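You operate a simulated robot arm through the tools that you are given. There is no shell and no other tool. Be economical: measure what you need, move in short steps, check, and stop when the job is done.

Carry out the task below with a simulated two-armed robot. There is one attempt and no reset: what you move stays moved.

TASK
Take the beige cloth from the top of the long workbench and lay it out flat on the small table top.

It is judged by the outcome, as a careful person would: the job done as asked, and still so three seconds after it is handed in. It fails if anything else is knocked over, pushed out of place, dropped, spilled or broken. Flat cloth is picked up by pressing the open fingertips on it (5 to 10 N) and closing them slowly along it; thin cloth reads only 2 to 8 mm in the jaws.

THE ROBOT
Two 7-joint arms with two-finger parallel grippers on one trunk, on a base that drives. Base frame: it is fixed to the floor where the robot stands at the start and does not move with it; the origin is under the middle of the robot, x ahead of it, y to its left, z up. Units: mm, rad, N and s.
The left shoulder is at the start at [60, 147, 477], the right one opposite. With the tool pointing down near the work surface each hand reaches from about 100 to 620 mm from the robot's upright axis, wherever it stands, measured 20 degrees to its own side. Places, roughly: small table top [-1000, -500, 800]. Payload 3.43 kg a hand.
The tool frame of a hand sits at the grasp point between the pads (the TCP): z along the fingers, y along the line on which they close. The tips reach 30 mm beyond it. The gripper opens to 94 mm. The fingers are 28 mm wide and 10 mm thick; the gripper's body (50 by 96 mm) begins 55 mm behind the TCP.
Orientation is that of the tool frame in the base frame, as a unit quaternion [x, y, z, w]. With the fingers straight down and closing along the base's y, the tool's x points along the base's -x, its y along +y and its z along -z.

THE INTERFACE
- The arms move only by the tool drive_tool. It takes "left_motion", "right_motion" or both (then of equal length, played together; a hand with none holds still); each is a list of rows, each a list of 7 numbers: the turn, a rotation vector about the tool's x, y, z in rad, then the shift along the tool's x, y, z in m, then the finger opening in m, from 0 to 0.094. In form: [[wx, wy, wz, dx, dy, dz, gripper], ...]. A call has 1 to 20 rows; each row shifts and turns the commanded pose from where the row before left it, along the tool's axes as they then stand. Each row takes 0.2 s and may step no farther than 50 mm and 0.15 rad from the row before; otherwise, or with a gripper value out of range, the whole call is refused. Where a pose cannot be reached the arm comes as near as it can. A force on the tool above 40 N (or 10 N above the force at the start of the call, whichever is more), or a blocked arm, ends the call early, and 0.2 s more pass. Each finger travels about 72 mm/s and halts on what it meets, pressing with about 35 N; the grip force reading is that of the motor and also rises with nothing between the fingers. The clock runs only during rows and for 0.2 s after the last one: add rows that do not move to give the fingers time. It gives the time, the measured TCP pose, the force on the tool (base axes), the opening and the grip force at its end, in the units of the frame above (readings bear some noise), with the torque about the TCP (base axes, N m) and any sound that the robot's microphone picked up.
- Cameras (640 x 400 px; columns grow to the right, rows downward): "scene" is now at [13.7, -53.4, 1077.7]; the picture's right is [-0.77, -0.64, 0.00], its down [-0.55, 0.66, -0.51] and it looks along [0.33, -0.39, -0.86] (base axes); focal length 214 px, centre (320, 200). "left" rides on the left gripper at [76, -14, -102] in its tool frame; the picture's right is [0.18, 0.98, 0.00], its down [-0.75, 0.14, -0.64] and it looks along [-0.63, 0.12, 0.77] (tool axes); focal length 243 px, centre (320, 200). "right" rides on the right gripper at [76, 14, -103] in its tool frame; the picture's right is [-0.18, 0.98, 0.00], its down [-0.75, -0.14, -0.64] and it looks along [-0.63, -0.12, 0.77] (tool axes); focal length 243 px, centre (320, 200). There is no depth. A picture from a camera that has moved, and an enlarged one, comes with that camera's place and axes in the base frame and with its lens.
- capture(camera): a new picture of that camera. It takes no simulated time.
- raise_lower(by): slides the trunk up (or, below 0, down) by that many mm; the arms and the scene camera ride with it, the base frame stays. It gives what a move gives, with no picture.
- steer(legs): drives the robot by 1 to 6 legs, each [ahead, left, turn to the left] in mm, mm and rad, along the robot's own axes; the way and the turn of a leg run together, so that a leg with both is an arc; at most 1500 mm and 3.142 rad a leg. The arms and the cameras ride along, it lands a little off, and it stops where it bumps. It gives what a move gives.
- pan_tilt(pan, tilt): turns the head with the scene camera to pan (to the left, within 1.501 rad either way) and tilt (down, from -0.506 to 1.204), counted from straight ahead of the robot. It gives what a move gives.
- enlarge(camera, box): a new picture of the part [left, top, right, bottom] of that camera's present view, enlarged. It takes no simulated time.
- hand_in(): hands the job in; it is judged then, once.

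Go step by step. Nothing tells you exact positions but the pictures and the camera data: compare them with the known pose of the tool, close in by small moves and look again before you grip or let go. The budget is 120 turns and 100 pictures, counting those below and the enlarged ones. Unless the task says otherwise, let go and move clear before handing in, and close with one line.

The tools are called after "Call:" as a command line: name --argument value ..., lists and objects as JSON in quotes. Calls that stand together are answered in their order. drive_tool: Moves the arms, as the interface text tells. Its arguments: {"type":"object","properties":{"left_motion":{"type":"array","items":{"type":"array","items":{"type":"number"}}},"right_motion":{"type":"array","items":{"type":"array","items":{"type":"number"}}}},"required":[]} The other tools are called the same way: raise_lower (by) slides the trunk up or down; steer (legs) drives the base; pan_tilt (pan, tilt) turns the head that bears the scene camera; capture (camera) takes a picture; enlarge (camera, box) takes an enlarged picture of a part of a camera's view; hand_in () hands the job in.

At the start:

```text
t: 0.0
left_tcp_pos: [369.4, 258.2, 912.8]
left_orientation: [0.001, 1.0, 0.0, 0.0]
left_ft_force: [0.3, 0.5, 0.2]
left_torque: [0.0, 0.01, -0.02]
left_gripper_width: 94.0
left_gripper_force: 0.1
right_tcp_pos: [364.4, -109.2, 914.2]
right_orientation: [0.001, 1.0, 0.0, 0.0]
right_ft_force: [-0.6, -1.2, 0.2]
right_torque: [0.01, 0.03, 0.01]
right_gripper_width: 94.3
right_gripper_force: 0.1
trunk travel left (down, up): [-185.0, 65.0]
robot x, y, heading: [-1.4, -2.7, -0.0]
head pan, tilt: [-0.878, 1.035]
```

scene: 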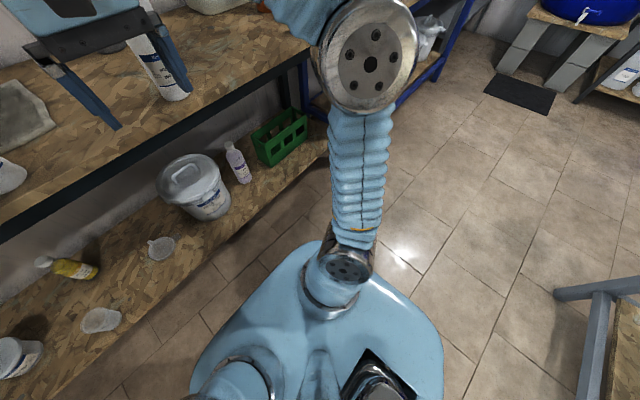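
right: 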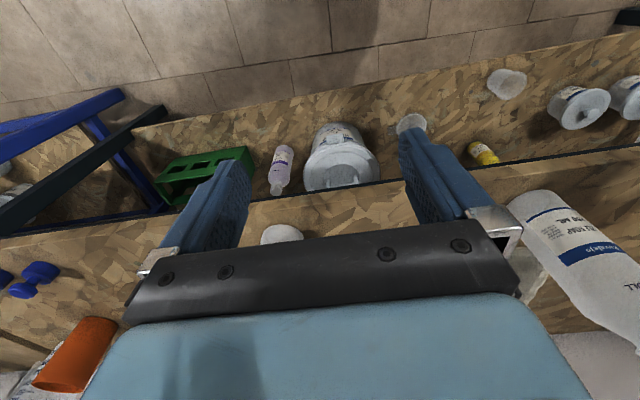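
left: 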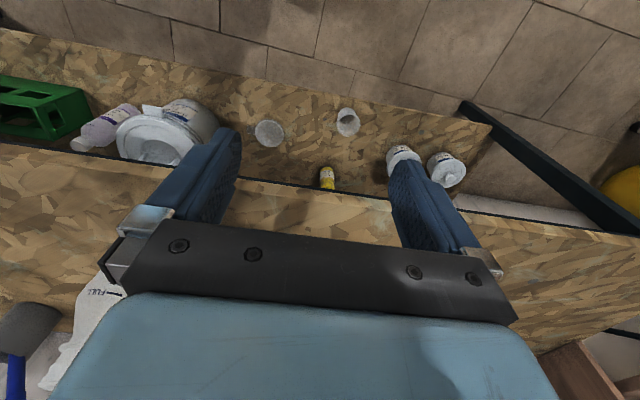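

The bench is ahead of the robot, with bottles and a cloth-like patch at the left edge of the scene view. I'll turn the head to see the bench top.

Call:
pan_tilt --pan 0.0 --tilt 0.6

Call:
capture --camera "scene"

```text
t: 1.2
left_tcp_pos: [368.9, 258.8, 912.1]
left_orientation: [0.0, 1.0, -0.001, 0.001]
left_ft_force: [-0.1, -0.1, 1.0]
left_torque: [-0.02, -0.02, 0.02]
left_gripper_width: 94.0
left_gripper_force: 0.0
right_tcp_pos: [365.3, -108.9, 911.4]
right_orientation: [0.0, 1.0, -0.001, 0.0]
right_ft_force: [-0.3, 0.4, 1.2]
right_torque: [-0.01, 0.0, -0.02]
right_gripper_width: 94.1
right_gripper_force: 0.1
trunk travel left (down, up): [-185.0, 65.0]
robot x, y, heading: [0.9, 2.2, 0.002]
head pan, tilt: [0.0, 0.6]
```

```text
96 pictures are left
camera scene: at [59.0, -1.5, 1112.0], right [0.0, -1.0, 0.0], down [-0.57, 0.0, -0.82], along [0.82, 0.0, -0.57], focal length 214 px, centre (320, 200)
```

scene: 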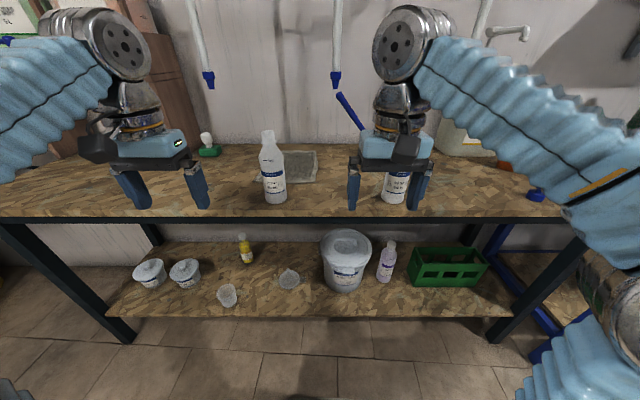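

The beige cloth lies behind a white bottle on the bench. I'll enlarge that area.

Call:
enlarge --camera "scene" --box '[180, 110, 440, 230]'

Call:
pan_tilt --pan 1.5 --tilt 0.6

Call:
capture --camera "scene"

Call:
pan_tilt --pan -1.5 --tilt 0.6

Call:
capture --camera "scene"

```text
2.46 times, centred on (310, 170) of scene
camera zoom: at [59.0, -1.5, 1112.0], right [0.0, -1.0, 0.0], down [-0.57, 0.0, -0.82], along [0.82, 0.0, -0.57], focal length 528 px, centre (345, 274)
```

zoom: 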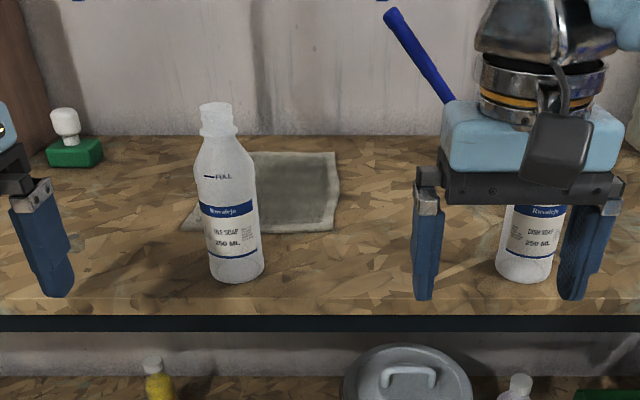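

```text
t: 2.8
left_tcp_pos: [369.2, 257.9, 911.8]
left_orientation: [0.0, 1.0, 0.0, -0.001]
left_ft_force: [-0.5, -0.6, -0.5]
left_torque: [-0.02, -0.01, 0.02]
left_gripper_width: 93.8
left_gripper_force: 0.1
right_tcp_pos: [365.4, -109.0, 912.1]
right_orientation: [0.0, 1.0, 0.0, 0.001]
right_ft_force: [1.0, -0.8, -0.3]
right_torque: [0.01, 0.01, -0.03]
right_gripper_width: 94.1
right_gripper_force: 0.1
trunk travel left (down, up): [-185.0, 65.0]
robot x, y, heading: [0.3, -1.9, 0.002]
head pan, tilt: [1.499, 0.6]
```

```text
94 pictures are left
camera scene: at [-23.0, 86.7, 1112.0], right [1.0, -0.07, 0.0], down [-0.04, -0.56, -0.83], along [0.06, 0.82, -0.56], focal length 214 px, centre (320, 200)
```

scene: 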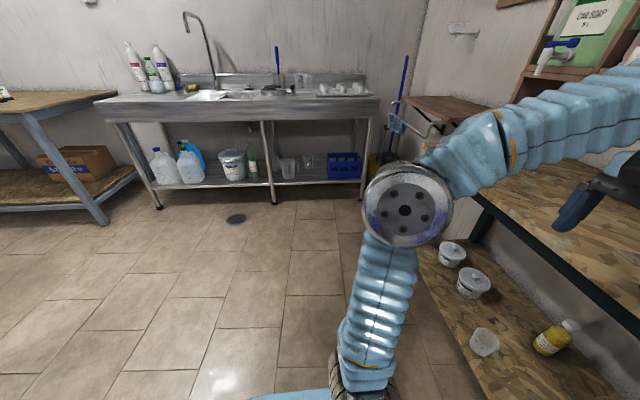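

```text
t: 5.4
left_tcp_pos: [368.7, 256.9, 913.1]
left_orientation: [0.001, 1.0, 0.0, 0.0]
left_ft_force: [0.1, -0.6, -0.8]
left_torque: [0.03, -0.01, 0.02]
left_gripper_width: 94.2
left_gripper_force: 0.1
right_tcp_pos: [365.6, -108.7, 912.5]
right_orientation: [0.0, 1.0, 0.0, 0.0]
right_ft_force: [-0.4, 0.2, 0.3]
right_torque: [0.03, 0.0, -0.01]
right_gripper_width: 93.9
right_gripper_force: 0.1
trunk travel left (down, up): [-185.0, 65.0]
robot x, y, heading: [1.3, -0.6, 0.0]
head pan, tilt: [-1.499, 0.6]
```

```text
93 pictures are left
camera scene: at [-23.0, -89.6, 1112.0], right [-1.0, -0.07, 0.0], down [-0.04, 0.56, -0.83], along [0.06, -0.82, -0.56], focal length 214 px, centre (320, 200)
```

scene: 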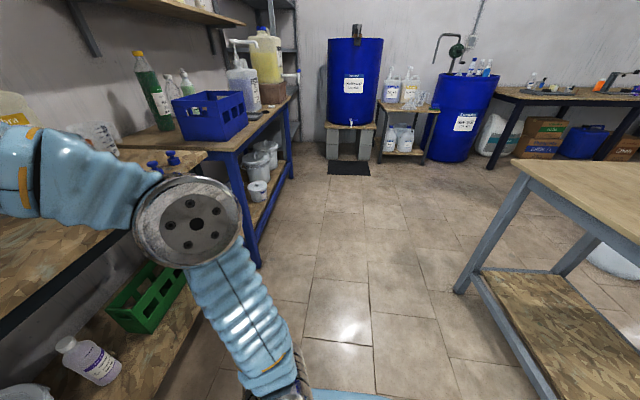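

The bench top seems to be at z≈820, the cloth at roughly x 560–780, y 15–190, with a bottle in front of it at about (463, 102). I'll raise the hands for clearance, raise the trunk, and look from over the cloth.

Call:
drive_tool --left_motion '[[0, 0, 0, 0, 0, -0.05, 0.094], [0, 0, 0, 0, 0, -0.05, 0.094], [0, 0, 0, 0, 0, -0.05, 0.094], [0, 0, 0, 0, 0, -0.05, 0.094], [0, 0, 0, 0, 0, 0, 0.094]]' --right_motion '[[0, 0, 0, 0, 0, -0.05, 0.094], [0, 0, 0, 0, 0, -0.05, 0.094], [0, 0, 0, 0, 0, -0.05, 0.094], [0, 0, 0, 0, 0, -0.05, 0.094], [0, 0, 0, 0, 0, 0, 0.094]]'

Call:
raise_lower --by 65

Call:
pan_tilt --pan 0 --tilt 0.75

Call:
capture --camera "scene"

Call:
capture --camera "left"

Call:
capture --camera "right"

```text
t: 6.6
left_tcp_pos: [368.4, 258.7, 913.1]
left_orientation: [0.0, 1.0, -0.001, 0.0]
left_ft_force: [-0.2, 1.5, 0.2]
left_torque: [0.0, -0.02, -0.01]
left_gripper_width: 93.9
left_gripper_force: 0.1
left hand out of reach, approached as far as the arm can: row 1, 2, 3, 4
right_tcp_pos: [358.3, -103.9, 923.5]
right_orientation: [0.002, 1.0, -0.005, 0.006]
right_ft_force: [-0.7, 0.5, -0.3]
right_torque: [0.0, -0.01, -0.02]
right_gripper_width: 94.1
right_gripper_force: 0.0
right hand out of reach, approached as far as the arm can: row 1, 2, 3, 4
trunk travel left (down, up): [-185.0, 65.0]
robot x, y, heading: [0.2, -4.9, -0.002]
head pan, tilt: [-1.499, 0.6]
```

```text
t: 7.6
left_tcp_pos: [369.2, 258.9, 978.3]
left_orientation: [0.0, 1.0, 0.0, 0.0]
left_ft_force: [-0.3, 1.1, -0.5]
left_torque: [0.02, -0.03, 0.04]
left_gripper_width: 94.0
left_gripper_force: 0.1
right_tcp_pos: [359.1, -103.5, 987.7]
right_orientation: [0.002, 1.0, -0.005, 0.006]
right_ft_force: [-0.3, 0.6, -0.3]
right_torque: [-0.02, -0.01, -0.01]
right_gripper_width: 93.9
right_gripper_force: 0.0
trunk travel left (down, up): [-250.0, 0.0]
robot x, y, heading: [0.7, -1.3, -0.002]
head pan, tilt: [-1.499, 0.6]
```

```text
t: 9.2
left_tcp_pos: [369.6, 257.9, 978.3]
left_orientation: [0.0, 1.0, 0.0, 0.0]
left_ft_force: [-0.5, 0.1, -0.8]
left_torque: [0.02, 0.02, -0.01]
left_gripper_width: 93.9
left_gripper_force: 0.1
right_tcp_pos: [358.8, -104.1, 988.6]
right_orientation: [0.002, 1.0, -0.005, 0.006]
right_ft_force: [0.8, 0.0, -0.2]
right_torque: [-0.02, 0.01, 0.01]
right_gripper_width: 94.0
right_gripper_force: 0.1
trunk travel left (down, up): [-250.0, 0.0]
robot x, y, heading: [5.5, -1.8, -0.003]
head pan, tilt: [0.0, 0.75]
```

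```text
92 pictures are left
camera scene: at [53.5, -1.5, 1164.1], right [0.0, -1.0, 0.0], down [-0.68, 0.0, -0.73], along [0.73, 0.0, -0.68], focal length 214 px, centre (320, 200)
```

scene: 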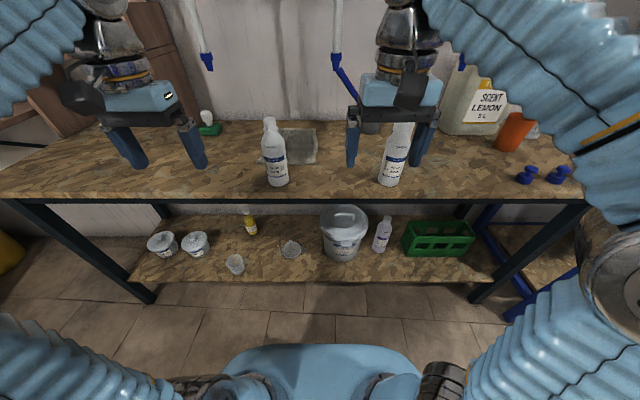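

```text
91 pictures are left
camera left: at [293.2, 243.5, 1080.3], right [-0.18, 0.98, 0.0], down [0.75, 0.14, 0.64], along [0.63, 0.12, -0.77], focal length 243 px, centre (320, 200)
```

left: 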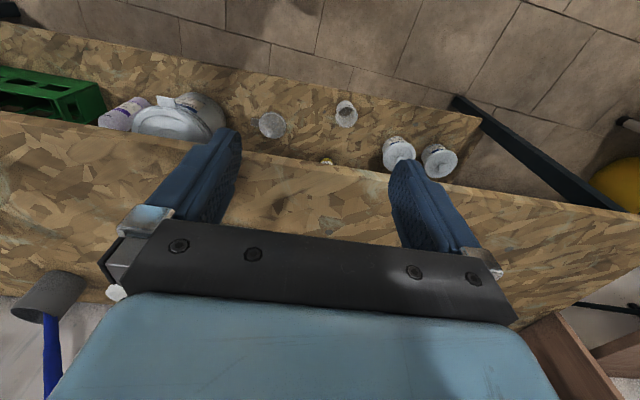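

```text
90 pictures are left
camera right: at [281.2, -88.5, 1090.4], right [0.19, 0.98, -0.01], down [0.75, -0.14, 0.65], along [0.64, -0.13, -0.76], focal length 243 px, centre (320, 200)
```

right: 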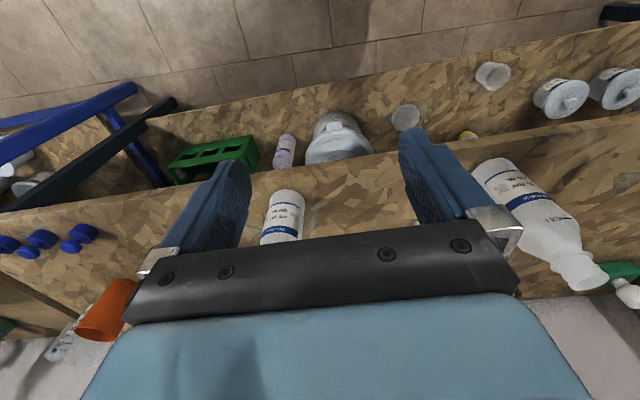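

Tool-down height is capped by reach. I'll enlarge the scene view to measure the bench edge and cloth.

Call:
enlarge --camera "scene" --box '[220, 110, 420, 235]'

Call:
enlarge --camera "right" --box '[240, 120, 400, 220]'

```text
3.20 times, centred on (320, 172) of scene
camera zoom: at [53.5, -1.5, 1164.1], right [0.0, -1.0, 0.0], down [-0.68, 0.0, -0.73], along [0.73, 0.0, -0.68], focal length 686 px, centre (320, 288)
```

zoom: 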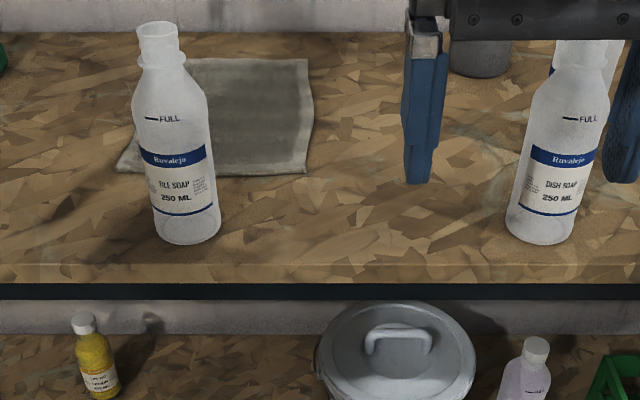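

```text
4.00 times, centred on (320, 170) of right
camera zoom: at [281.2, -88.5, 1090.4], right [0.19, 0.98, -0.01], down [0.75, -0.14, 0.65], along [0.64, -0.13, -0.76], focal length 970 px, centre (320, 320)
```

zoom: 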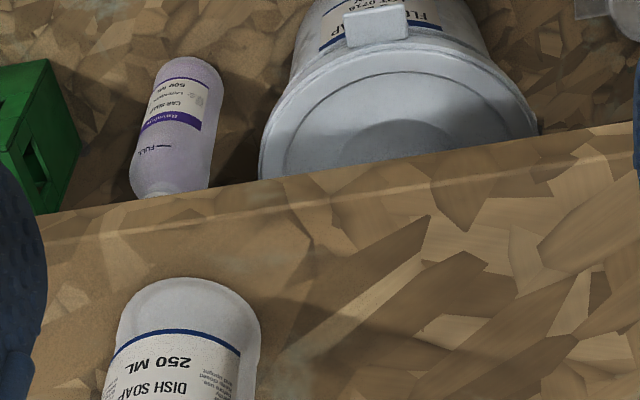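

Triangulated: bench top z≈814, front edge x≈458; cloth x≈584–817, y≈12–183; soap bottles at about (505,105) and (505,−178), tops ≈982. I'll centre the robot on the cloth and go a bit nearer, keeping the hands between/beside the bottles.

Call:
steer --legs '[[0, 98, 0], [80, 0, 0]]'

Call:
capture --camera "scene"

```text
t: 11.0
left_tcp_pos: [450.0, 356.5, 976.9]
left_orientation: [0.001, 1.0, 0.0, 0.0]
left_ft_force: [1.1, 0.6, 0.2]
left_torque: [-0.01, -0.01, -0.01]
left_gripper_width: 94.0
left_gripper_force: 0.1
right_tcp_pos: [440.1, -4.9, 989.6]
right_orientation: [0.002, 1.0, -0.005, 0.006]
right_ft_force: [-0.6, -0.3, -0.2]
right_torque: [0.0, -0.04, 0.01]
right_gripper_width: 94.2
right_gripper_force: 0.2
trunk travel left (down, up): [-250.0, 0.0]
robot x, y, heading: [79.0, 99.4, 0.0]
head pan, tilt: [0.0, 0.75]
```

```text
87 pictures are left
camera scene: at [134.2, 97.3, 1164.1], right [0.0, -1.0, 0.0], down [-0.68, 0.0, -0.73], along [0.73, 0.0, -0.68], focal length 214 px, centre (320, 200)
```

scene: 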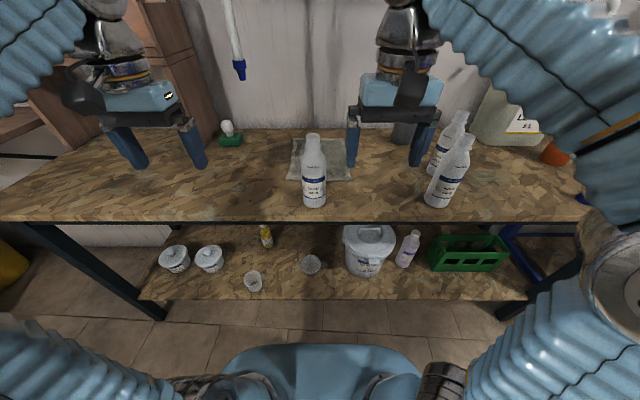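

There is a second bottle behind the right one. Enlarging for accurate positions.

Call:
enlarge --camera "scene" --box '[260, 105, 500, 225]'

```text
2.67 times, centred on (380, 165) of scene
camera zoom: at [134.2, 97.3, 1164.1], right [0.0, -1.0, 0.0], down [-0.68, 0.0, -0.73], along [0.73, 0.0, -0.68], focal length 572 px, centre (160, 293)
```

zoom: 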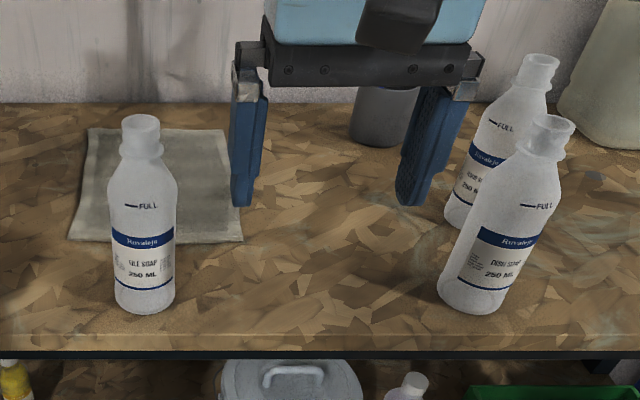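

Positions are consistent: cloth x 582–805, y 16–187; bottle A centre (510,110). Next I yaw both hands 90° so the cameras point outward and the fingers close along x, with a narrower opening.

Call:
drive_tool --left_motion '[[0, 0, 0.1428, 0, 0, 0, 0.05], [0, 0, 0.1428, 0, 0, 0, 0.05], [0, 0, 0.1428, 0, 0, 0, 0.05], [0, 0, 0.1428, 0, 0, 0, 0.05], [0, 0, 0.1428, 0, 0, 0, 0.05], [0, 0, 0.1428, 0, 0, 0, 0.05], [0, 0, 0.1428, 0, 0, 0, 0.05], [0, 0, 0.1428, 0, 0, 0, 0.05], [0, 0, 0.1428, 0, 0, 0, 0.05], [0, 0, 0.1428, 0, 0, 0, 0.05], [0, 0, 0.1428, 0, 0, 0, 0.05], [0, 0, 0, 0, 0, 0, 0.05]]' --right_motion '[[0, 0, -0.1428, 0, 0, 0, 0.05], [0, 0, -0.1428, 0, 0, 0, 0.05], [0, 0, -0.1428, 0, 0, 0, 0.05], [0, 0, -0.1428, 0, 0, 0, 0.05], [0, 0, -0.1428, 0, 0, 0, 0.05], [0, 0, -0.1428, 0, 0, 0, 0.05], [0, 0, -0.1428, 0, 0, 0, 0.05], [0, 0, -0.1428, 0, 0, 0, 0.05], [0, 0, -0.1428, 0, 0, 0, 0.05], [0, 0, -0.1428, 0, 0, 0, 0.05], [0, 0, -0.1428, 0, 0, 0, 0.05], [0, 0, 0, 0, 0, 0, 0.05]]'

```text
t: 13.6
left_tcp_pos: [449.5, 356.8, 977.4]
left_orientation: [0.708, 0.706, -0.001, 0.0]
left_ft_force: [0.1, -0.3, 0.4]
left_torque: [0.0, -0.02, 0.02]
left_gripper_width: 50.0
left_gripper_force: 0.1
right_tcp_pos: [440.9, -4.8, 988.8]
right_orientation: [-0.706, 0.708, -0.007, 0.001]
right_ft_force: [0.4, 0.7, -0.6]
right_torque: [0.0, 0.01, 0.01]
right_gripper_width: 50.0
right_gripper_force: 0.1
trunk travel left (down, up): [-250.0, 0.0]
robot x, y, heading: [83.2, 99.1, -0.0]
head pan, tilt: [0.0, 0.75]
```

Yaw worked. Now extend both hands forward over the bench on bottle-free lines (right y≈−5, left y≈357) to x≈620, lowering to z≈930.

Call:
drive_tool --left_motion '[[0, 0, 0, 0, 0.0426, 0.0119, 0.05], [0, 0, 0, 0, 0.0426, 0.0119, 0.05], [0, 0, 0, 0, 0.0426, 0.0119, 0.05], [0, 0, 0, 0, 0.0426, 0.0119, 0.05], [0, 0, 0, 0, 0, 0, 0.05]]' --right_motion '[[0, 0, 0, 0, -0.0448, 0.0148, 0.05], [0, 0, 0, 0, -0.0448, 0.0148, 0.05], [0, 0, 0, 0, -0.0448, 0.0148, 0.05], [0, 0, 0, 0, -0.0448, 0.0148, 0.05], [0, 0, 0, 0, 0, 0, 0.05]]'

Call:
capture --camera "scene"

```text
t: 14.8
left_tcp_pos: [614.3, 358.8, 929.6]
left_orientation: [0.706, 0.708, -0.006, 0.0]
left_ft_force: [-0.4, -0.1, 0.5]
left_torque: [0.0, -0.05, -0.02]
left_gripper_width: 50.2
left_gripper_force: 0.0
left hand out of reach, approached as far as the arm can: row 4
right_tcp_pos: [616.8, -2.0, 929.8]
right_orientation: [0.708, -0.706, 0.008, -0.001]
right_ft_force: [0.1, -0.6, -0.3]
right_torque: [-0.05, 0.0, -0.03]
right_gripper_width: 49.9
right_gripper_force: 0.0
right hand out of reach, approached as far as the arm can: row 4
trunk travel left (down, up): [-250.0, 0.0]
robot x, y, heading: [83.3, 99.4, 0.005]
head pan, tilt: [0.0, 0.75]
```

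```text
85 pictures are left
camera scene: at [133.6, 100.0, 1163.9], right [0.0, -1.0, 0.0], down [-0.68, 0.0, -0.73], along [0.73, 0.0, -0.68], focal length 214 px, centre (320, 200)
```

scene: 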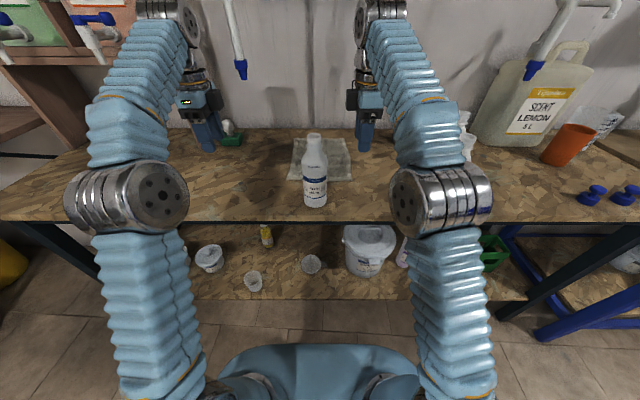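

Both hands are at the reach limit at this height but clear. Now bring them to the cloth's front corners laterally (right y≈40, left y≈162) while lowering slightly.

Call:
drive_tool --left_motion '[[0, 0, 0, -0.048, 0, 0.01, 0.05], [0, 0, 0, -0.048, 0, 0.01, 0.05], [0, 0, 0, -0.048, 0, 0.01, 0.05], [0, 0, 0, -0.048, 0, 0.01, 0.05], [0, 0, 0, 0, 0, 0.01, 0.05], [0, 0, 0, 0, 0, 0, 0.05]]' --right_motion '[[0, 0, 0, -0.01, 0, 0.01, 0.05], [0, 0, 0, -0.01, 0, 0.01, 0.05], [0, 0, 0, -0.01, 0, 0.01, 0.05], [0, 0, 0, -0.01, 0, 0.01, 0.05], [0, 0, 0, 0, 0, 0.01, 0.05], [0, 0, 0, 0, 0, 0, 0.05]]'

Call:
enlarge --camera "scene" --box '[220, 60, 420, 220]'

Call:
capture --camera "left"

Call:
capture --camera "right"

```text
t: 16.4
left_tcp_pos: [615.2, 287.7, 900.7]
left_orientation: [0.653, 0.757, 0.008, 0.027]
left_ft_force: [-0.3, 0.0, -0.3]
left_torque: [0.01, -0.01, -0.01]
left_gripper_width: 50.1
left_gripper_force: 0.0
right_tcp_pos: [634.8, 142.8, 884.1]
right_orientation: [0.748, -0.664, 0.012, -0.002]
right_ft_force: [-0.3, 0.0, 0.2]
right_torque: [-0.04, 0.0, -0.01]
right_gripper_width: 50.0
right_gripper_force: 0.0
trunk travel left (down, up): [-250.0, 0.0]
robot x, y, heading: [98.7, 142.5, 0.119]
head pan, tilt: [0.0, 0.75]
stopped in row 6 (left hand): the arm was blocked; the commanded pose is now the measured one
```

```text
2.50 times, centred on (320, 140) of scene
camera zoom: at [145.2, 149.9, 1162.5], right [0.12, -0.99, 0.01], down [-0.67, -0.09, -0.74], along [0.73, 0.08, -0.68], focal length 536 px, centre (320, 350)
```

zoom: 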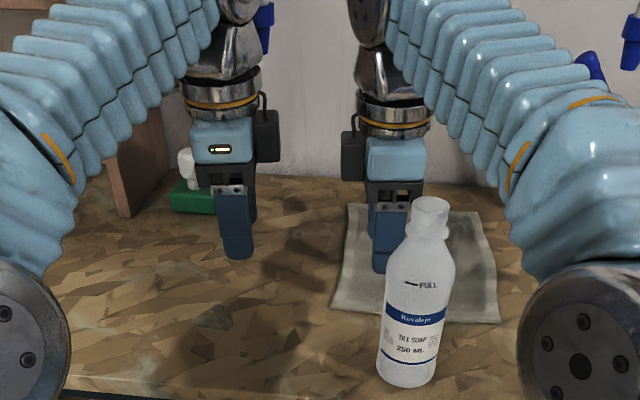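

```text
83 pictures are left
camera left: at [585.3, 363.3, 1000.3], right [0.94, 0.33, 0.04], down [0.22, -0.71, 0.67], along [0.25, -0.62, -0.74], focal length 243 px, centre (320, 200)
```

left: 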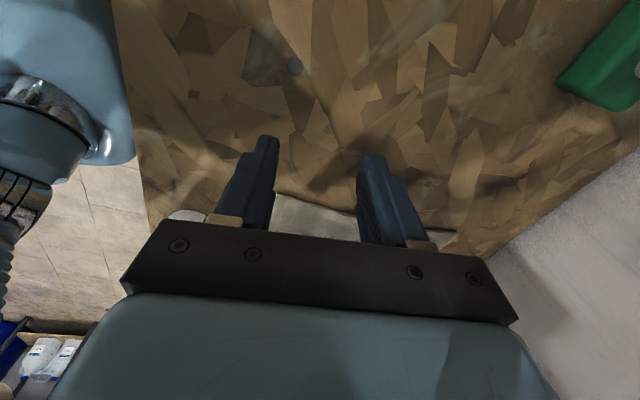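

```text
82 pictures are left
camera right: at [626.5, 66.3, 987.1], right [-1.0, 0.07, -0.02], down [0.04, 0.77, 0.63], along [0.06, 0.63, -0.77], focal length 243 px, centre (320, 200)
```

right: 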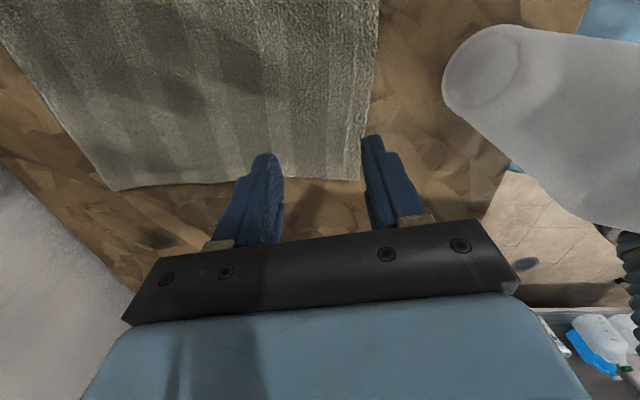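

The base was pushed: the left arm was blocked and the robot has turned 0.12 rad and moved ~43 mm left. Bottle and cloth are unmoved; I need to see what is in contact.

Call:
capture --camera "scene"

Call:
pan_tilt --pan 0.7 --tilt 0.9

Call:
capture --camera "scene"

Call:
pan_tilt --pan -0.7 --tilt 0.9

Call:
capture --camera "scene"

```text
81 pictures are left
camera scene: at [145.2, 149.9, 1162.5], right [0.12, -0.99, 0.01], down [-0.67, -0.09, -0.74], along [0.73, 0.08, -0.68], focal length 214 px, centre (320, 200)
```

scene: 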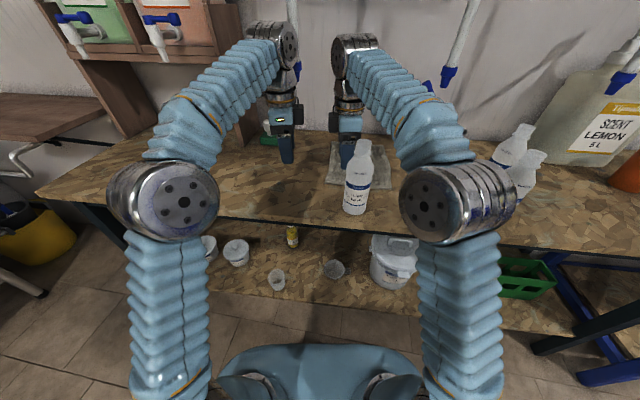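

```text
t: 17.5
left_tcp_pos: [615.4, 288.2, 901.5]
left_orientation: [0.653, 0.757, 0.006, 0.026]
left_ft_force: [-0.2, 0.1, -0.8]
left_torque: [-0.01, 0.0, 0.03]
left_gripper_width: 50.0
left_gripper_force: 0.0
right_tcp_pos: [634.2, 143.1, 886.8]
right_orientation: [0.747, -0.665, 0.013, -0.001]
right_ft_force: [0.4, 0.7, -0.1]
right_torque: [0.01, 0.02, -0.01]
right_gripper_width: 50.1
right_gripper_force: 0.1
trunk travel left (down, up): [-250.0, 0.0]
robot x, y, heading: [101.7, 135.6, 0.12]
head pan, tilt: [0.7, 0.901]
```

```text
80 pictures are left
camera scene: at [113.8, 197.7, 1151.5], right [0.73, -0.68, 0.01], down [-0.53, -0.58, -0.62], along [0.43, 0.45, -0.78], focal length 214 px, centre (320, 200)
```

scene: 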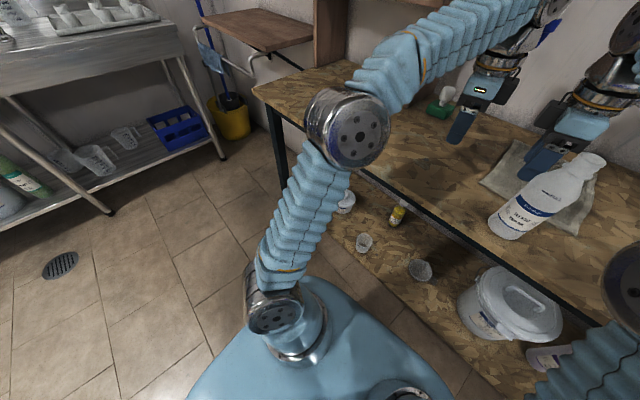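

```text
t: 19.0
left_tcp_pos: [615.7, 288.3, 901.8]
left_orientation: [0.653, 0.757, 0.008, 0.027]
left_ft_force: [-0.1, -0.1, -0.1]
left_torque: [0.02, 0.06, 0.04]
left_gripper_width: 50.2
left_gripper_force: 0.1
right_tcp_pos: [634.5, 143.0, 887.0]
right_orientation: [0.746, -0.666, 0.014, -0.002]
right_ft_force: [0.8, -0.3, -0.1]
right_torque: [0.01, 0.06, 0.0]
right_gripper_width: 50.2
right_gripper_force: 0.1
trunk travel left (down, up): [-250.0, 0.0]
robot x, y, heading: [102.3, 139.3, 0.12]
head pan, tilt: [-0.7, 0.901]
```

```text
79 pictures are left
camera scene: at [125.7, 101.3, 1152.9], right [-0.55, -0.84, 0.0], down [-0.65, 0.42, -0.63], along [0.53, -0.35, -0.77], focal length 214 px, centre (320, 200)
```

scene: 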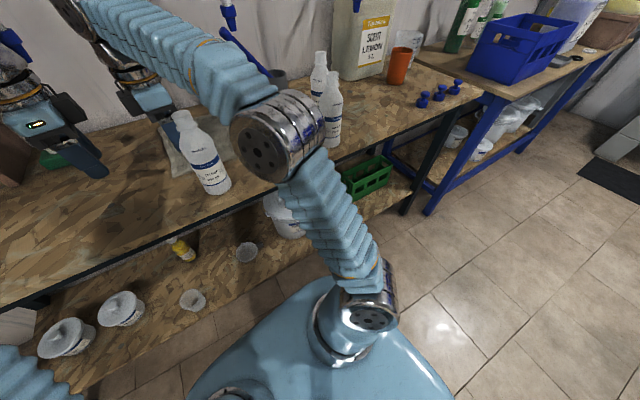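

The obstruction is the hanging pipe with the blue nozzle, roughly at (637, 258), bottom z≈1055; its twin hangs near (640, −45). The hands fit between them if the left one goes around in front. First retract the left hand away from the pipe.

Call:
drive_tool --left_motion '[[0, 0, 0, 0.02, 0, 0, 0.05], [0, 0, 0, 0.02, 0, 0, 0.05], [0, 0, 0, 0, -0.04, 0, 0.05], [0, 0, 0, 0, -0.04, 0, 0.05], [0, 0, 0, 0, -0.04, 0, 0.05], [0, 0, 0, 0, -0.04, 0, 0.05], [0, 0, 0, 0, 0, 0, 0.05]]'

Call:
pan_tilt --pan 0 --tilt 0.5

Call:
capture --camera "scene"

```text
t: 20.6
left_tcp_pos: [464.5, 293.8, 887.6]
left_orientation: [0.656, 0.755, 0.006, 0.02]
left_ft_force: [0.3, 1.2, 0.7]
left_torque: [0.0, 0.0, 0.0]
left_gripper_width: 50.2
left_gripper_force: 0.1
right_tcp_pos: [643.1, 136.1, 880.9]
right_orientation: [0.747, -0.665, 0.007, -0.001]
right_ft_force: [-0.5, -0.1, 1.0]
right_torque: [0.03, 0.01, -0.01]
right_gripper_width: 49.9
right_gripper_force: 0.0
trunk travel left (down, up): [-250.0, 0.0]
robot x, y, heading: [100.6, 141.1, 0.123]
head pan, tilt: [-0.7, 0.901]
```

```text
t: 21.7
left_tcp_pos: [464.8, 293.5, 889.0]
left_orientation: [0.656, 0.754, 0.007, 0.02]
left_ft_force: [-0.3, 0.4, -0.2]
left_torque: [0.03, -0.01, -0.02]
left_gripper_width: 50.0
left_gripper_force: 0.1
right_tcp_pos: [643.9, 136.4, 880.7]
right_orientation: [0.747, -0.665, 0.007, -0.001]
right_ft_force: [0.2, -1.1, -0.1]
right_torque: [0.03, 0.01, 0.01]
right_gripper_width: 50.1
right_gripper_force: 0.0
trunk travel left (down, up): [-250.0, 0.0]
robot x, y, heading: [105.3, 140.1, 0.119]
head pan, tilt: [0.0, 0.499]
```

```text
78 pictures are left
camera scene: at [164.6, 143.7, 1186.1], right [0.12, -0.99, 0.0], down [-0.48, -0.06, -0.88], along [0.87, 0.1, -0.48], focal length 214 px, centre (320, 200)
```

scene: 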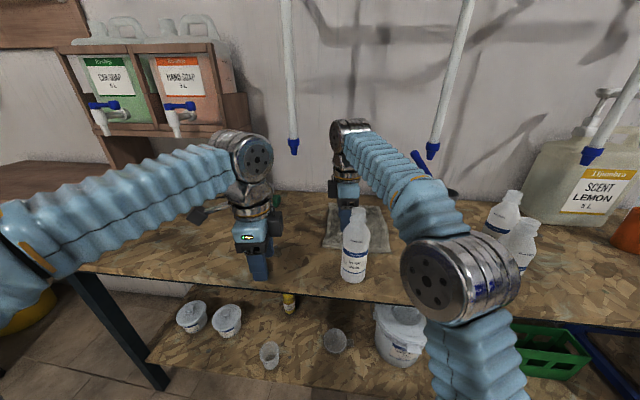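

The pipes are at about y≈256 and y≈−35 near x≈625, leaving a ~280 mm window centred on the cloth. I straighten the base back to its former pose; the hands stay clear of everything on the way.

Call:
steer --legs '[[0, 0, -0.12], [-15, -40, 0]]'

Call:
capture --camera "scene"

```text
t: 23.1
left_tcp_pos: [466.3, 209.9, 887.5]
left_orientation: [0.7, 0.714, 0.005, 0.02]
left_ft_force: [-0.4, -0.5, 0.1]
left_torque: [-0.03, 0.01, -0.02]
left_gripper_width: 49.8
left_gripper_force: 0.1
right_tcp_pos: [623.8, 31.6, 880.8]
right_orientation: [-0.707, 0.707, -0.007, 0.002]
right_ft_force: [0.1, -0.9, -0.2]
right_torque: [-0.04, 0.04, -0.04]
right_gripper_width: 50.1
right_gripper_force: 0.0
trunk travel left (down, up): [-250.0, 0.0]
robot x, y, heading: [87.2, 98.5, 0.001]
head pan, tilt: [0.0, 0.499]
```

```text
77 pictures are left
camera scene: at [150.3, 96.3, 1186.1], right [0.0, -1.0, 0.0], down [-0.48, 0.0, -0.88], along [0.88, 0.0, -0.48], focal length 214 px, centre (320, 200)
```

scene: 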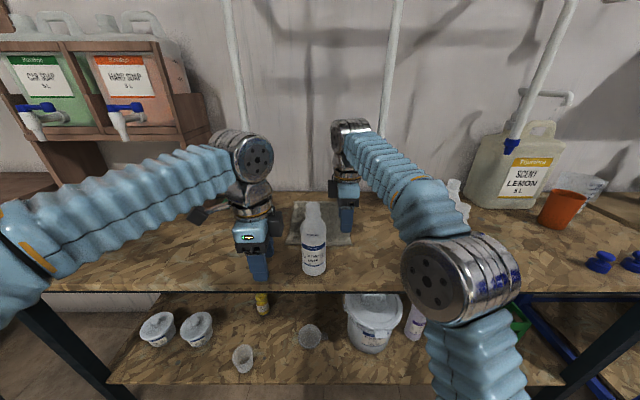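

Base is back in place. Now the left hand: in to y≈178, up to z≈925, then forward beside bottle A to x≈618, right of the pipe.

Call:
drive_tool --left_motion '[[0.028, 0.028, 0, -0.016, 0, -0.019, 0.05], [0, 0, 0, -0.016, 0, -0.019, 0.05], [0, 0, 0, 0, 0.038, 0, 0.05], [0, 0, 0, 0, 0.038, 0, 0.05], [0, 0, 0, -0.005, 0.038, 0.005, 0.05], [0, 0, 0, -0.005, 0.038, 0.005, 0.05], [0, 0, 0, 0, 0, 0, 0.05]]'

Call:
capture --camera "scene"

```text
t: 24.8
left_tcp_pos: [619.8, 168.7, 917.4]
left_orientation: [0.699, 0.715, 0.005, -0.002]
left_ft_force: [0.2, 0.5, -0.2]
left_torque: [0.01, 0.02, 0.0]
left_gripper_width: 49.9
left_gripper_force: 0.0
right_tcp_pos: [623.7, 31.8, 882.1]
right_orientation: [-0.707, 0.708, -0.007, 0.001]
right_ft_force: [0.6, 0.5, 0.8]
right_torque: [0.01, 0.01, -0.02]
right_gripper_width: 50.2
right_gripper_force: 0.1
trunk travel left (down, up): [-250.0, 0.0]
robot x, y, heading: [91.5, 99.1, 0.005]
head pan, tilt: [0.0, 0.499]
```

```text
76 pictures are left
camera scene: at [150.6, 96.0, 1186.1], right [0.0, -1.0, 0.0], down [-0.48, 0.0, -0.88], along [0.88, 0.0, -0.48], focal length 214 px, centre (320, 200)
```

scene: 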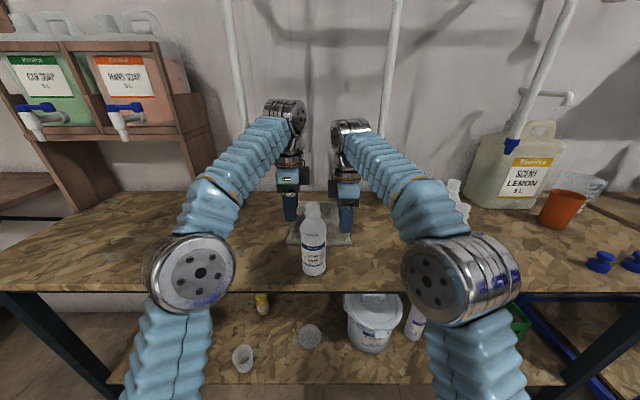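

Both hands are over the front corners, between the pipes. Lower to just above the cloth and inspect.

Call:
drive_tool --left_motion '[[0, 0, 0, 0, 0, 0.02, 0.05], [0, 0, 0, 0, 0, 0.02, 0.05], [0, 0, 0, -0.002, 0, 0.02, 0.05], [0, 0, 0, 0, 0, 0, 0.05]]' --right_motion '[[0, 0, 0, 0, 0, 0.008, 0.05], [0, 0, 0, 0, 0, 0.008, 0.05], [0, 0, 0, -0.002, 0, 0.008, 0.05], [0, 0, 0, 0, 0, 0, 0.05]]'

Call:
capture --camera "left"

Call:
capture --camera "right"

Call:
enlarge --camera "scene" --box '[250, 160, 390, 260]'

```text
t: 25.8
left_tcp_pos: [618.9, 169.6, 856.1]
left_orientation: [0.699, 0.715, 0.005, 0.001]
left_ft_force: [-0.4, -0.9, -0.7]
left_torque: [0.01, 0.03, 0.02]
left_gripper_width: 50.2
left_gripper_force: 0.1
right_tcp_pos: [624.8, 32.3, 856.4]
right_orientation: [-0.707, 0.708, -0.007, 0.001]
right_ft_force: [0.1, 0.1, 0.2]
right_torque: [0.04, 0.04, -0.01]
right_gripper_width: 50.0
right_gripper_force: 0.0
trunk travel left (down, up): [-250.0, 0.0]
robot x, y, heading: [88.2, 96.7, 0.006]
head pan, tilt: [0.0, 0.499]
```

```text
75 pictures are left
camera left: at [602.0, 244.3, 959.5], right [0.98, 0.21, 0.01], down [0.15, -0.76, 0.64], along [0.14, -0.62, -0.77], focal length 243 px, centre (320, 200)
```

left: 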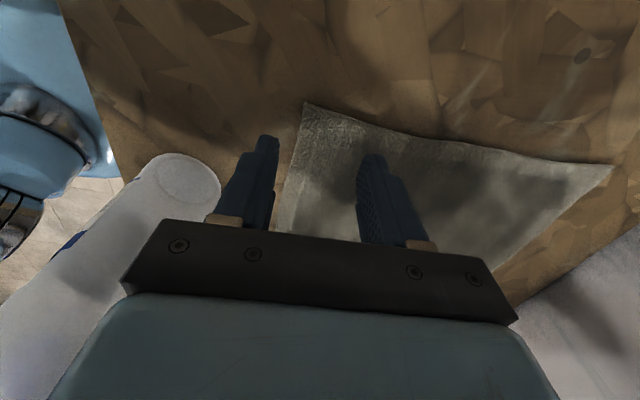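

```text
74 pictures are left
camera right: at [608.5, -41.9, 959.7], right [-0.98, 0.19, -0.01], down [0.14, 0.76, 0.64], along [0.13, 0.62, -0.77], focal length 243 px, centre (320, 200)
```

right: 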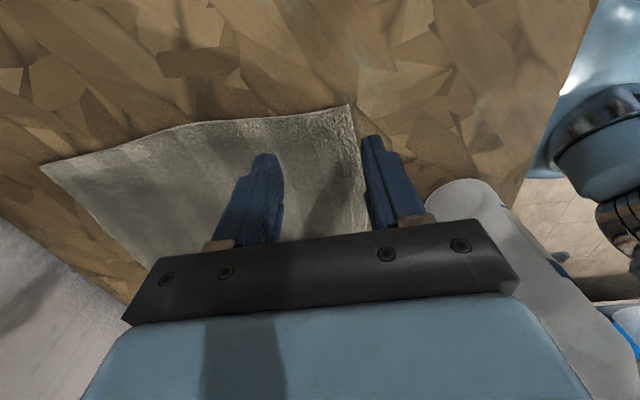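

```text
4.00 times, centred on (320, 210) of scene
camera zoom: at [150.3, 96.1, 1186.1], right [0.0, -1.0, 0.0], down [-0.48, 0.0, -0.88], along [0.88, 0.0, -0.48], focal length 858 px, centre (320, 160)
```

zoom: 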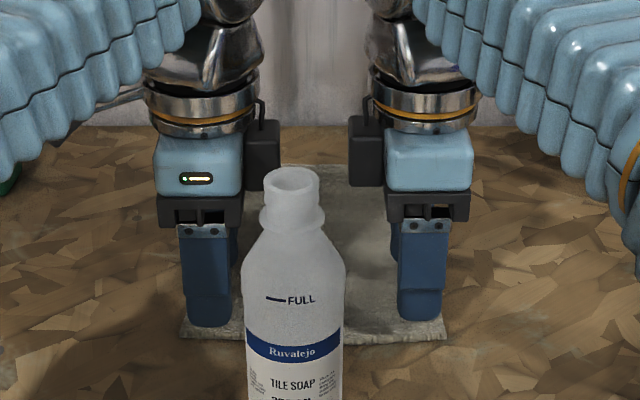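

From the wrist cameras the cloth's front edge is at x≈601 (bench z≈800), so the front fingers are just off it. I shift both hands ahead to x≈638 and descend towards the surface.

Call:
drive_tool --left_motion '[[0, 0, 0, 0, 0.009, 0, 0.045], [0, 0, 0, 0, 0.009, 0.006, 0.045], [0, 0, 0, 0, 0, 0.006, 0.045], [0, 0, 0, 0, 0, 0, 0.045]]' --right_motion '[[0, 0, 0, 0, -0.007, 0, 0.045], [0, 0, 0, 0, -0.007, 0.006, 0.045], [0, 0, 0, 0, 0, 0.006, 0.045], [0, 0, 0, 0, 0, 0, 0.045]]'

Call:
capture --camera "left"

Call:
capture --camera "right"

```text
t: 26.8
left_tcp_pos: [637.5, 171.0, 844.2]
left_orientation: [0.699, 0.715, 0.005, 0.0]
left_ft_force: [-0.1, -0.1, 0.4]
left_torque: [-0.03, 0.01, 0.02]
left_gripper_width: 44.7
left_gripper_force: 0.1
right_tcp_pos: [637.6, 34.4, 844.7]
right_orientation: [-0.707, 0.707, -0.007, 0.001]
right_ft_force: [0.0, -0.2, 0.9]
right_torque: [-0.01, -0.05, -0.01]
right_gripper_width: 45.1
right_gripper_force: 0.0
trunk travel left (down, up): [-250.0, 0.0]
robot x, y, heading: [86.2, 99.9, 0.003]
head pan, tilt: [0.0, 0.499]
```

```text
72 pictures are left
camera left: at [620.4, 245.0, 946.8], right [0.98, 0.21, 0.01], down [0.15, -0.76, 0.64], along [0.14, -0.62, -0.77], focal length 243 px, centre (320, 200)
```

left: 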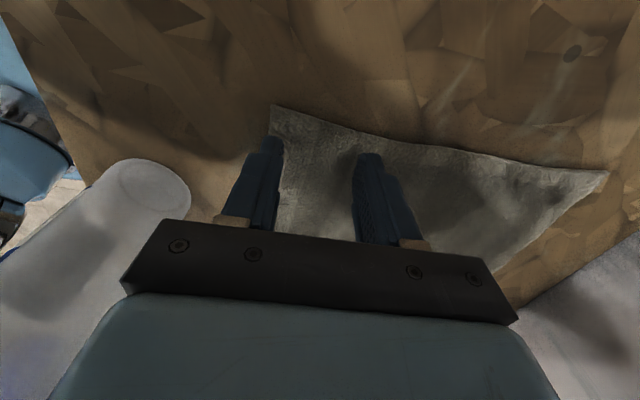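

```text
71 pictures are left
camera right: at [622.5, -41.6, 947.4], right [-0.98, 0.19, -0.01], down [0.14, 0.76, 0.64], along [0.13, 0.62, -0.77], focal length 243 px, centre (320, 200)
```

right: 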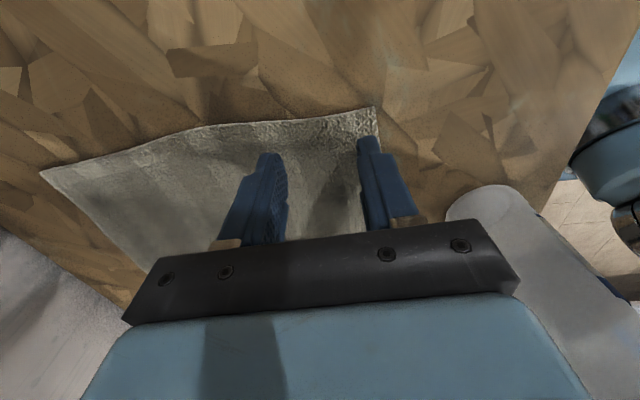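

Nearly on; 8 mm further in, then descend to contact gently.

Call:
drive_tool --left_motion '[[0, 0, 0, 0, 0.008, 0, 0.045], [0, 0, 0, 0, 0, 0.004, 0.045], [0, 0, 0, 0, 0, 0.004, 0.045], [0, 0, 0, 0, 0, 0, 0.045]]' --right_motion '[[0, 0, 0, 0, -0.008, 0, 0.045], [0, 0, 0, 0, 0, 0.004, 0.045], [0, 0, 0, 0, 0, 0.004, 0.045], [0, 0, 0, 0, 0, 0, 0.045]]'

Call:
drive_tool --left_motion '[[0, 0, 0, 0, 0, 0.002, 0.045], [0, 0, 0, 0, 0, 0.001, 0.045], [0, 0, 0, 0, 0, 0, 0.045]]' --right_motion '[[0, 0, 0, 0, 0, 0.002, 0.045], [0, 0, 0, 0, 0, 0.001, 0.045], [0, 0, 0, 0, 0, 0, 0.045]]'

```text
t: 27.8
left_tcp_pos: [644.1, 170.0, 835.6]
left_orientation: [0.699, 0.715, 0.004, -0.001]
left_ft_force: [0.4, -0.4, -0.6]
left_torque: [0.02, -0.02, 0.03]
left_gripper_width: 44.9
left_gripper_force: 0.0
right_tcp_pos: [648.6, 33.0, 836.9]
right_orientation: [-0.707, 0.708, -0.005, 0.001]
right_ft_force: [-1.1, 0.5, -0.3]
right_torque: [0.02, 0.01, 0.02]
right_gripper_width: 44.9
right_gripper_force: 0.1
trunk travel left (down, up): [-250.0, 0.0]
robot x, y, heading: [85.9, 97.8, 0.004]
head pan, tilt: [0.0, 0.499]
```

```text
t: 28.6
left_tcp_pos: [643.3, 170.8, 834.0]
left_orientation: [0.699, 0.715, 0.006, 0.001]
left_ft_force: [0.7, -1.6, 5.5]
left_torque: [-0.04, 0.07, 0.02]
left_gripper_width: 44.8
left_gripper_force: 0.0
right_tcp_pos: [646.4, 32.2, 833.9]
right_orientation: [-0.706, 0.708, -0.007, 0.001]
right_ft_force: [0.2, 0.3, 2.0]
right_torque: [0.05, 0.03, 0.0]
right_gripper_width: 45.2
right_gripper_force: 0.1
trunk travel left (down, up): [-250.0, 0.0]
robot x, y, heading: [87.6, 100.4, 0.004]
head pan, tilt: [0.0, 0.499]
```

Contact at TCP z≈834 with a few newtons. Press a touch more and close slowly.

Call:
drive_tool --left_motion '[[0, 0, 0, 0, 0, 0.001, 0.045], [0, 0, 0, 0, 0, 0, 0.042], [0, 0, 0, 0, 0, 0, 0.039], [0, 0, 0, 0, 0, 0, 0.036], [0, 0, 0, 0, 0, 0, 0.033], [0, 0, 0, 0, 0, 0, 0.03], [0, 0, 0, 0, 0, 0, 0.027], [0, 0, 0, 0, 0, 0, 0.024], [0, 0, 0, 0, 0, 0, 0.021], [0, 0, 0, 0, 0, 0, 0.018], [0, 0, 0, 0, 0, 0, 0.015], [0, 0, 0, 0, 0, 0, 0.012], [0, 0, 0, 0, 0, 0, 0.009], [0, 0, 0, 0, 0, 0, 0.006], [0, 0, 0, 0, 0, 0, 0.003], [0, 0, 0, 0, 0, 0, 0.0], [0, 0, 0, 0, 0, 0, 0.0]]' --right_motion '[[0, 0, 0, 0, 0, 0.002, 0.045], [0, 0, 0, 0, 0, 0, 0.042], [0, 0, 0, 0, 0, 0, 0.039], [0, 0, 0, 0, 0, 0, 0.036], [0, 0, 0, 0, 0, 0, 0.033], [0, 0, 0, 0, 0, 0, 0.03], [0, 0, 0, 0, 0, 0, 0.027], [0, 0, 0, 0, 0, 0, 0.024], [0, 0, 0, 0, 0, 0, 0.021], [0, 0, 0, 0, 0, 0, 0.018], [0, 0, 0, 0, 0, 0, 0.015], [0, 0, 0, 0, 0, 0, 0.012], [0, 0, 0, 0, 0, 0, 0.009], [0, 0, 0, 0, 0, 0, 0.006], [0, 0, 0, 0, 0, 0, 0.003], [0, 0, 0, 0, 0, 0, 0.0], [0, 0, 0, 0, 0, 0, 0.0]]'

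Call:
capture --camera "left"

Call:
capture --camera "right"

```text
t: 32.1
left_tcp_pos: [642.9, 171.0, 834.2]
left_orientation: [0.699, 0.715, 0.006, 0.0]
left_ft_force: [-3.1, -3.0, 11.7]
left_torque: [-0.13, 0.11, -0.03]
left_gripper_width: 5.6
left_gripper_force: 35.1
right_tcp_pos: [645.8, 34.0, 834.1]
right_orientation: [-0.706, 0.708, -0.008, 0.002]
right_ft_force: [0.0, 1.8, 11.4]
right_torque: [0.01, -0.05, -0.04]
right_gripper_width: 4.7
right_gripper_force: 35.0
trunk travel left (down, up): [-250.0, 0.0]
robot x, y, heading: [90.4, 99.0, -0.001]
head pan, tilt: [0.0, 0.499]
```

```text
70 pictures are left
camera left: at [626.7, 245.1, 936.8], right [0.98, 0.21, 0.01], down [0.15, -0.75, 0.64], along [0.14, -0.62, -0.77], focal length 243 px, centre (320, 200)
```

left: 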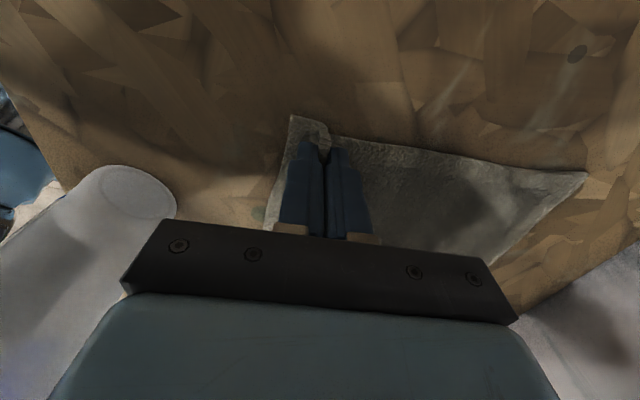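

```text
69 pictures are left
camera right: at [629.5, -42.4, 936.3], right [-0.98, 0.19, -0.01], down [0.13, 0.76, 0.64], along [0.13, 0.62, -0.77], focal length 243 px, centre (320, 200)
```

right: 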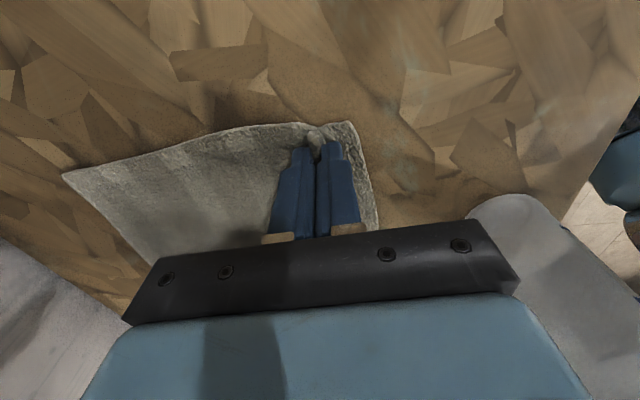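

Both corners are pinched (≈5 mm). Lift gently, easing back 30 mm.

Call:
drive_tool --left_motion '[[0, 0, 0, 0, 0, -0.015, 0], [0, 0, 0, 0, -0.005, -0.015, 0], [0, 0, 0, 0, -0.005, -0.015, 0], [0, 0, 0, 0, -0.005, -0.015, 0], [0, 0, 0, 0, -0.005, -0.015, 0], [0, 0, 0, 0, -0.005, -0.015, 0], [0, 0, 0, 0, 0, 0, 0]]' --right_motion '[[0, 0, 0, 0, 0, -0.015, 0], [0, 0, 0, 0, 0.005, -0.015, 0], [0, 0, 0, 0, 0.005, -0.015, 0], [0, 0, 0, 0, 0.005, -0.015, 0], [0, 0, 0, 0, 0.005, -0.015, 0], [0, 0, 0, 0, 0.005, -0.015, 0], [0, 0, 0, 0, 0, 0, 0]]'

Call:
capture --camera "scene"

Call:
capture --camera "left"

```text
t: 33.8
left_tcp_pos: [619.1, 169.9, 923.4]
left_orientation: [0.7, 0.714, 0.005, -0.001]
left_ft_force: [0.8, -1.0, -0.4]
left_torque: [-0.03, 0.01, 0.02]
left_gripper_width: 4.8
left_gripper_force: 35.2
right_tcp_pos: [621.1, 34.6, 922.5]
right_orientation: [-0.707, 0.707, -0.008, 0.0]
right_ft_force: [-1.0, 0.0, 0.6]
right_torque: [0.0, 0.0, -0.01]
right_gripper_width: 4.5
right_gripper_force: 34.5
trunk travel left (down, up): [-250.0, 0.0]
robot x, y, heading: [84.8, 96.9, 0.002]
head pan, tilt: [0.0, 0.499]
```

```text
68 pictures are left
camera scene: at [150.2, 96.0, 1186.1], right [0.0, -1.0, 0.0], down [-0.48, 0.0, -0.88], along [0.88, 0.0, -0.48], focal length 214 px, centre (320, 200)
```

scene: 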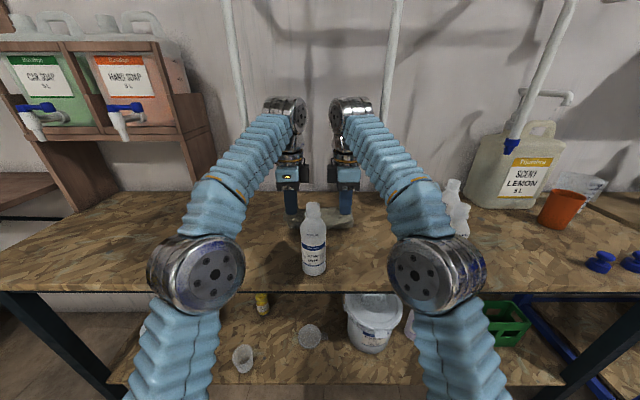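

```text
67 pictures are left
camera left: at [603.0, 244.6, 1026.4], right [0.98, 0.21, 0.01], down [0.15, -0.76, 0.64], along [0.14, -0.62, -0.77], focal length 243 px, centre (320, 200)
```

left: 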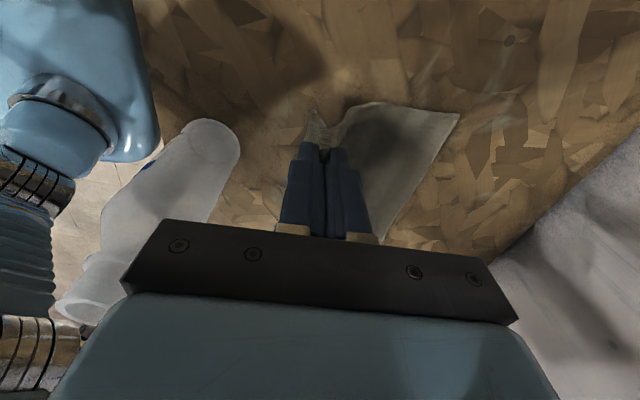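

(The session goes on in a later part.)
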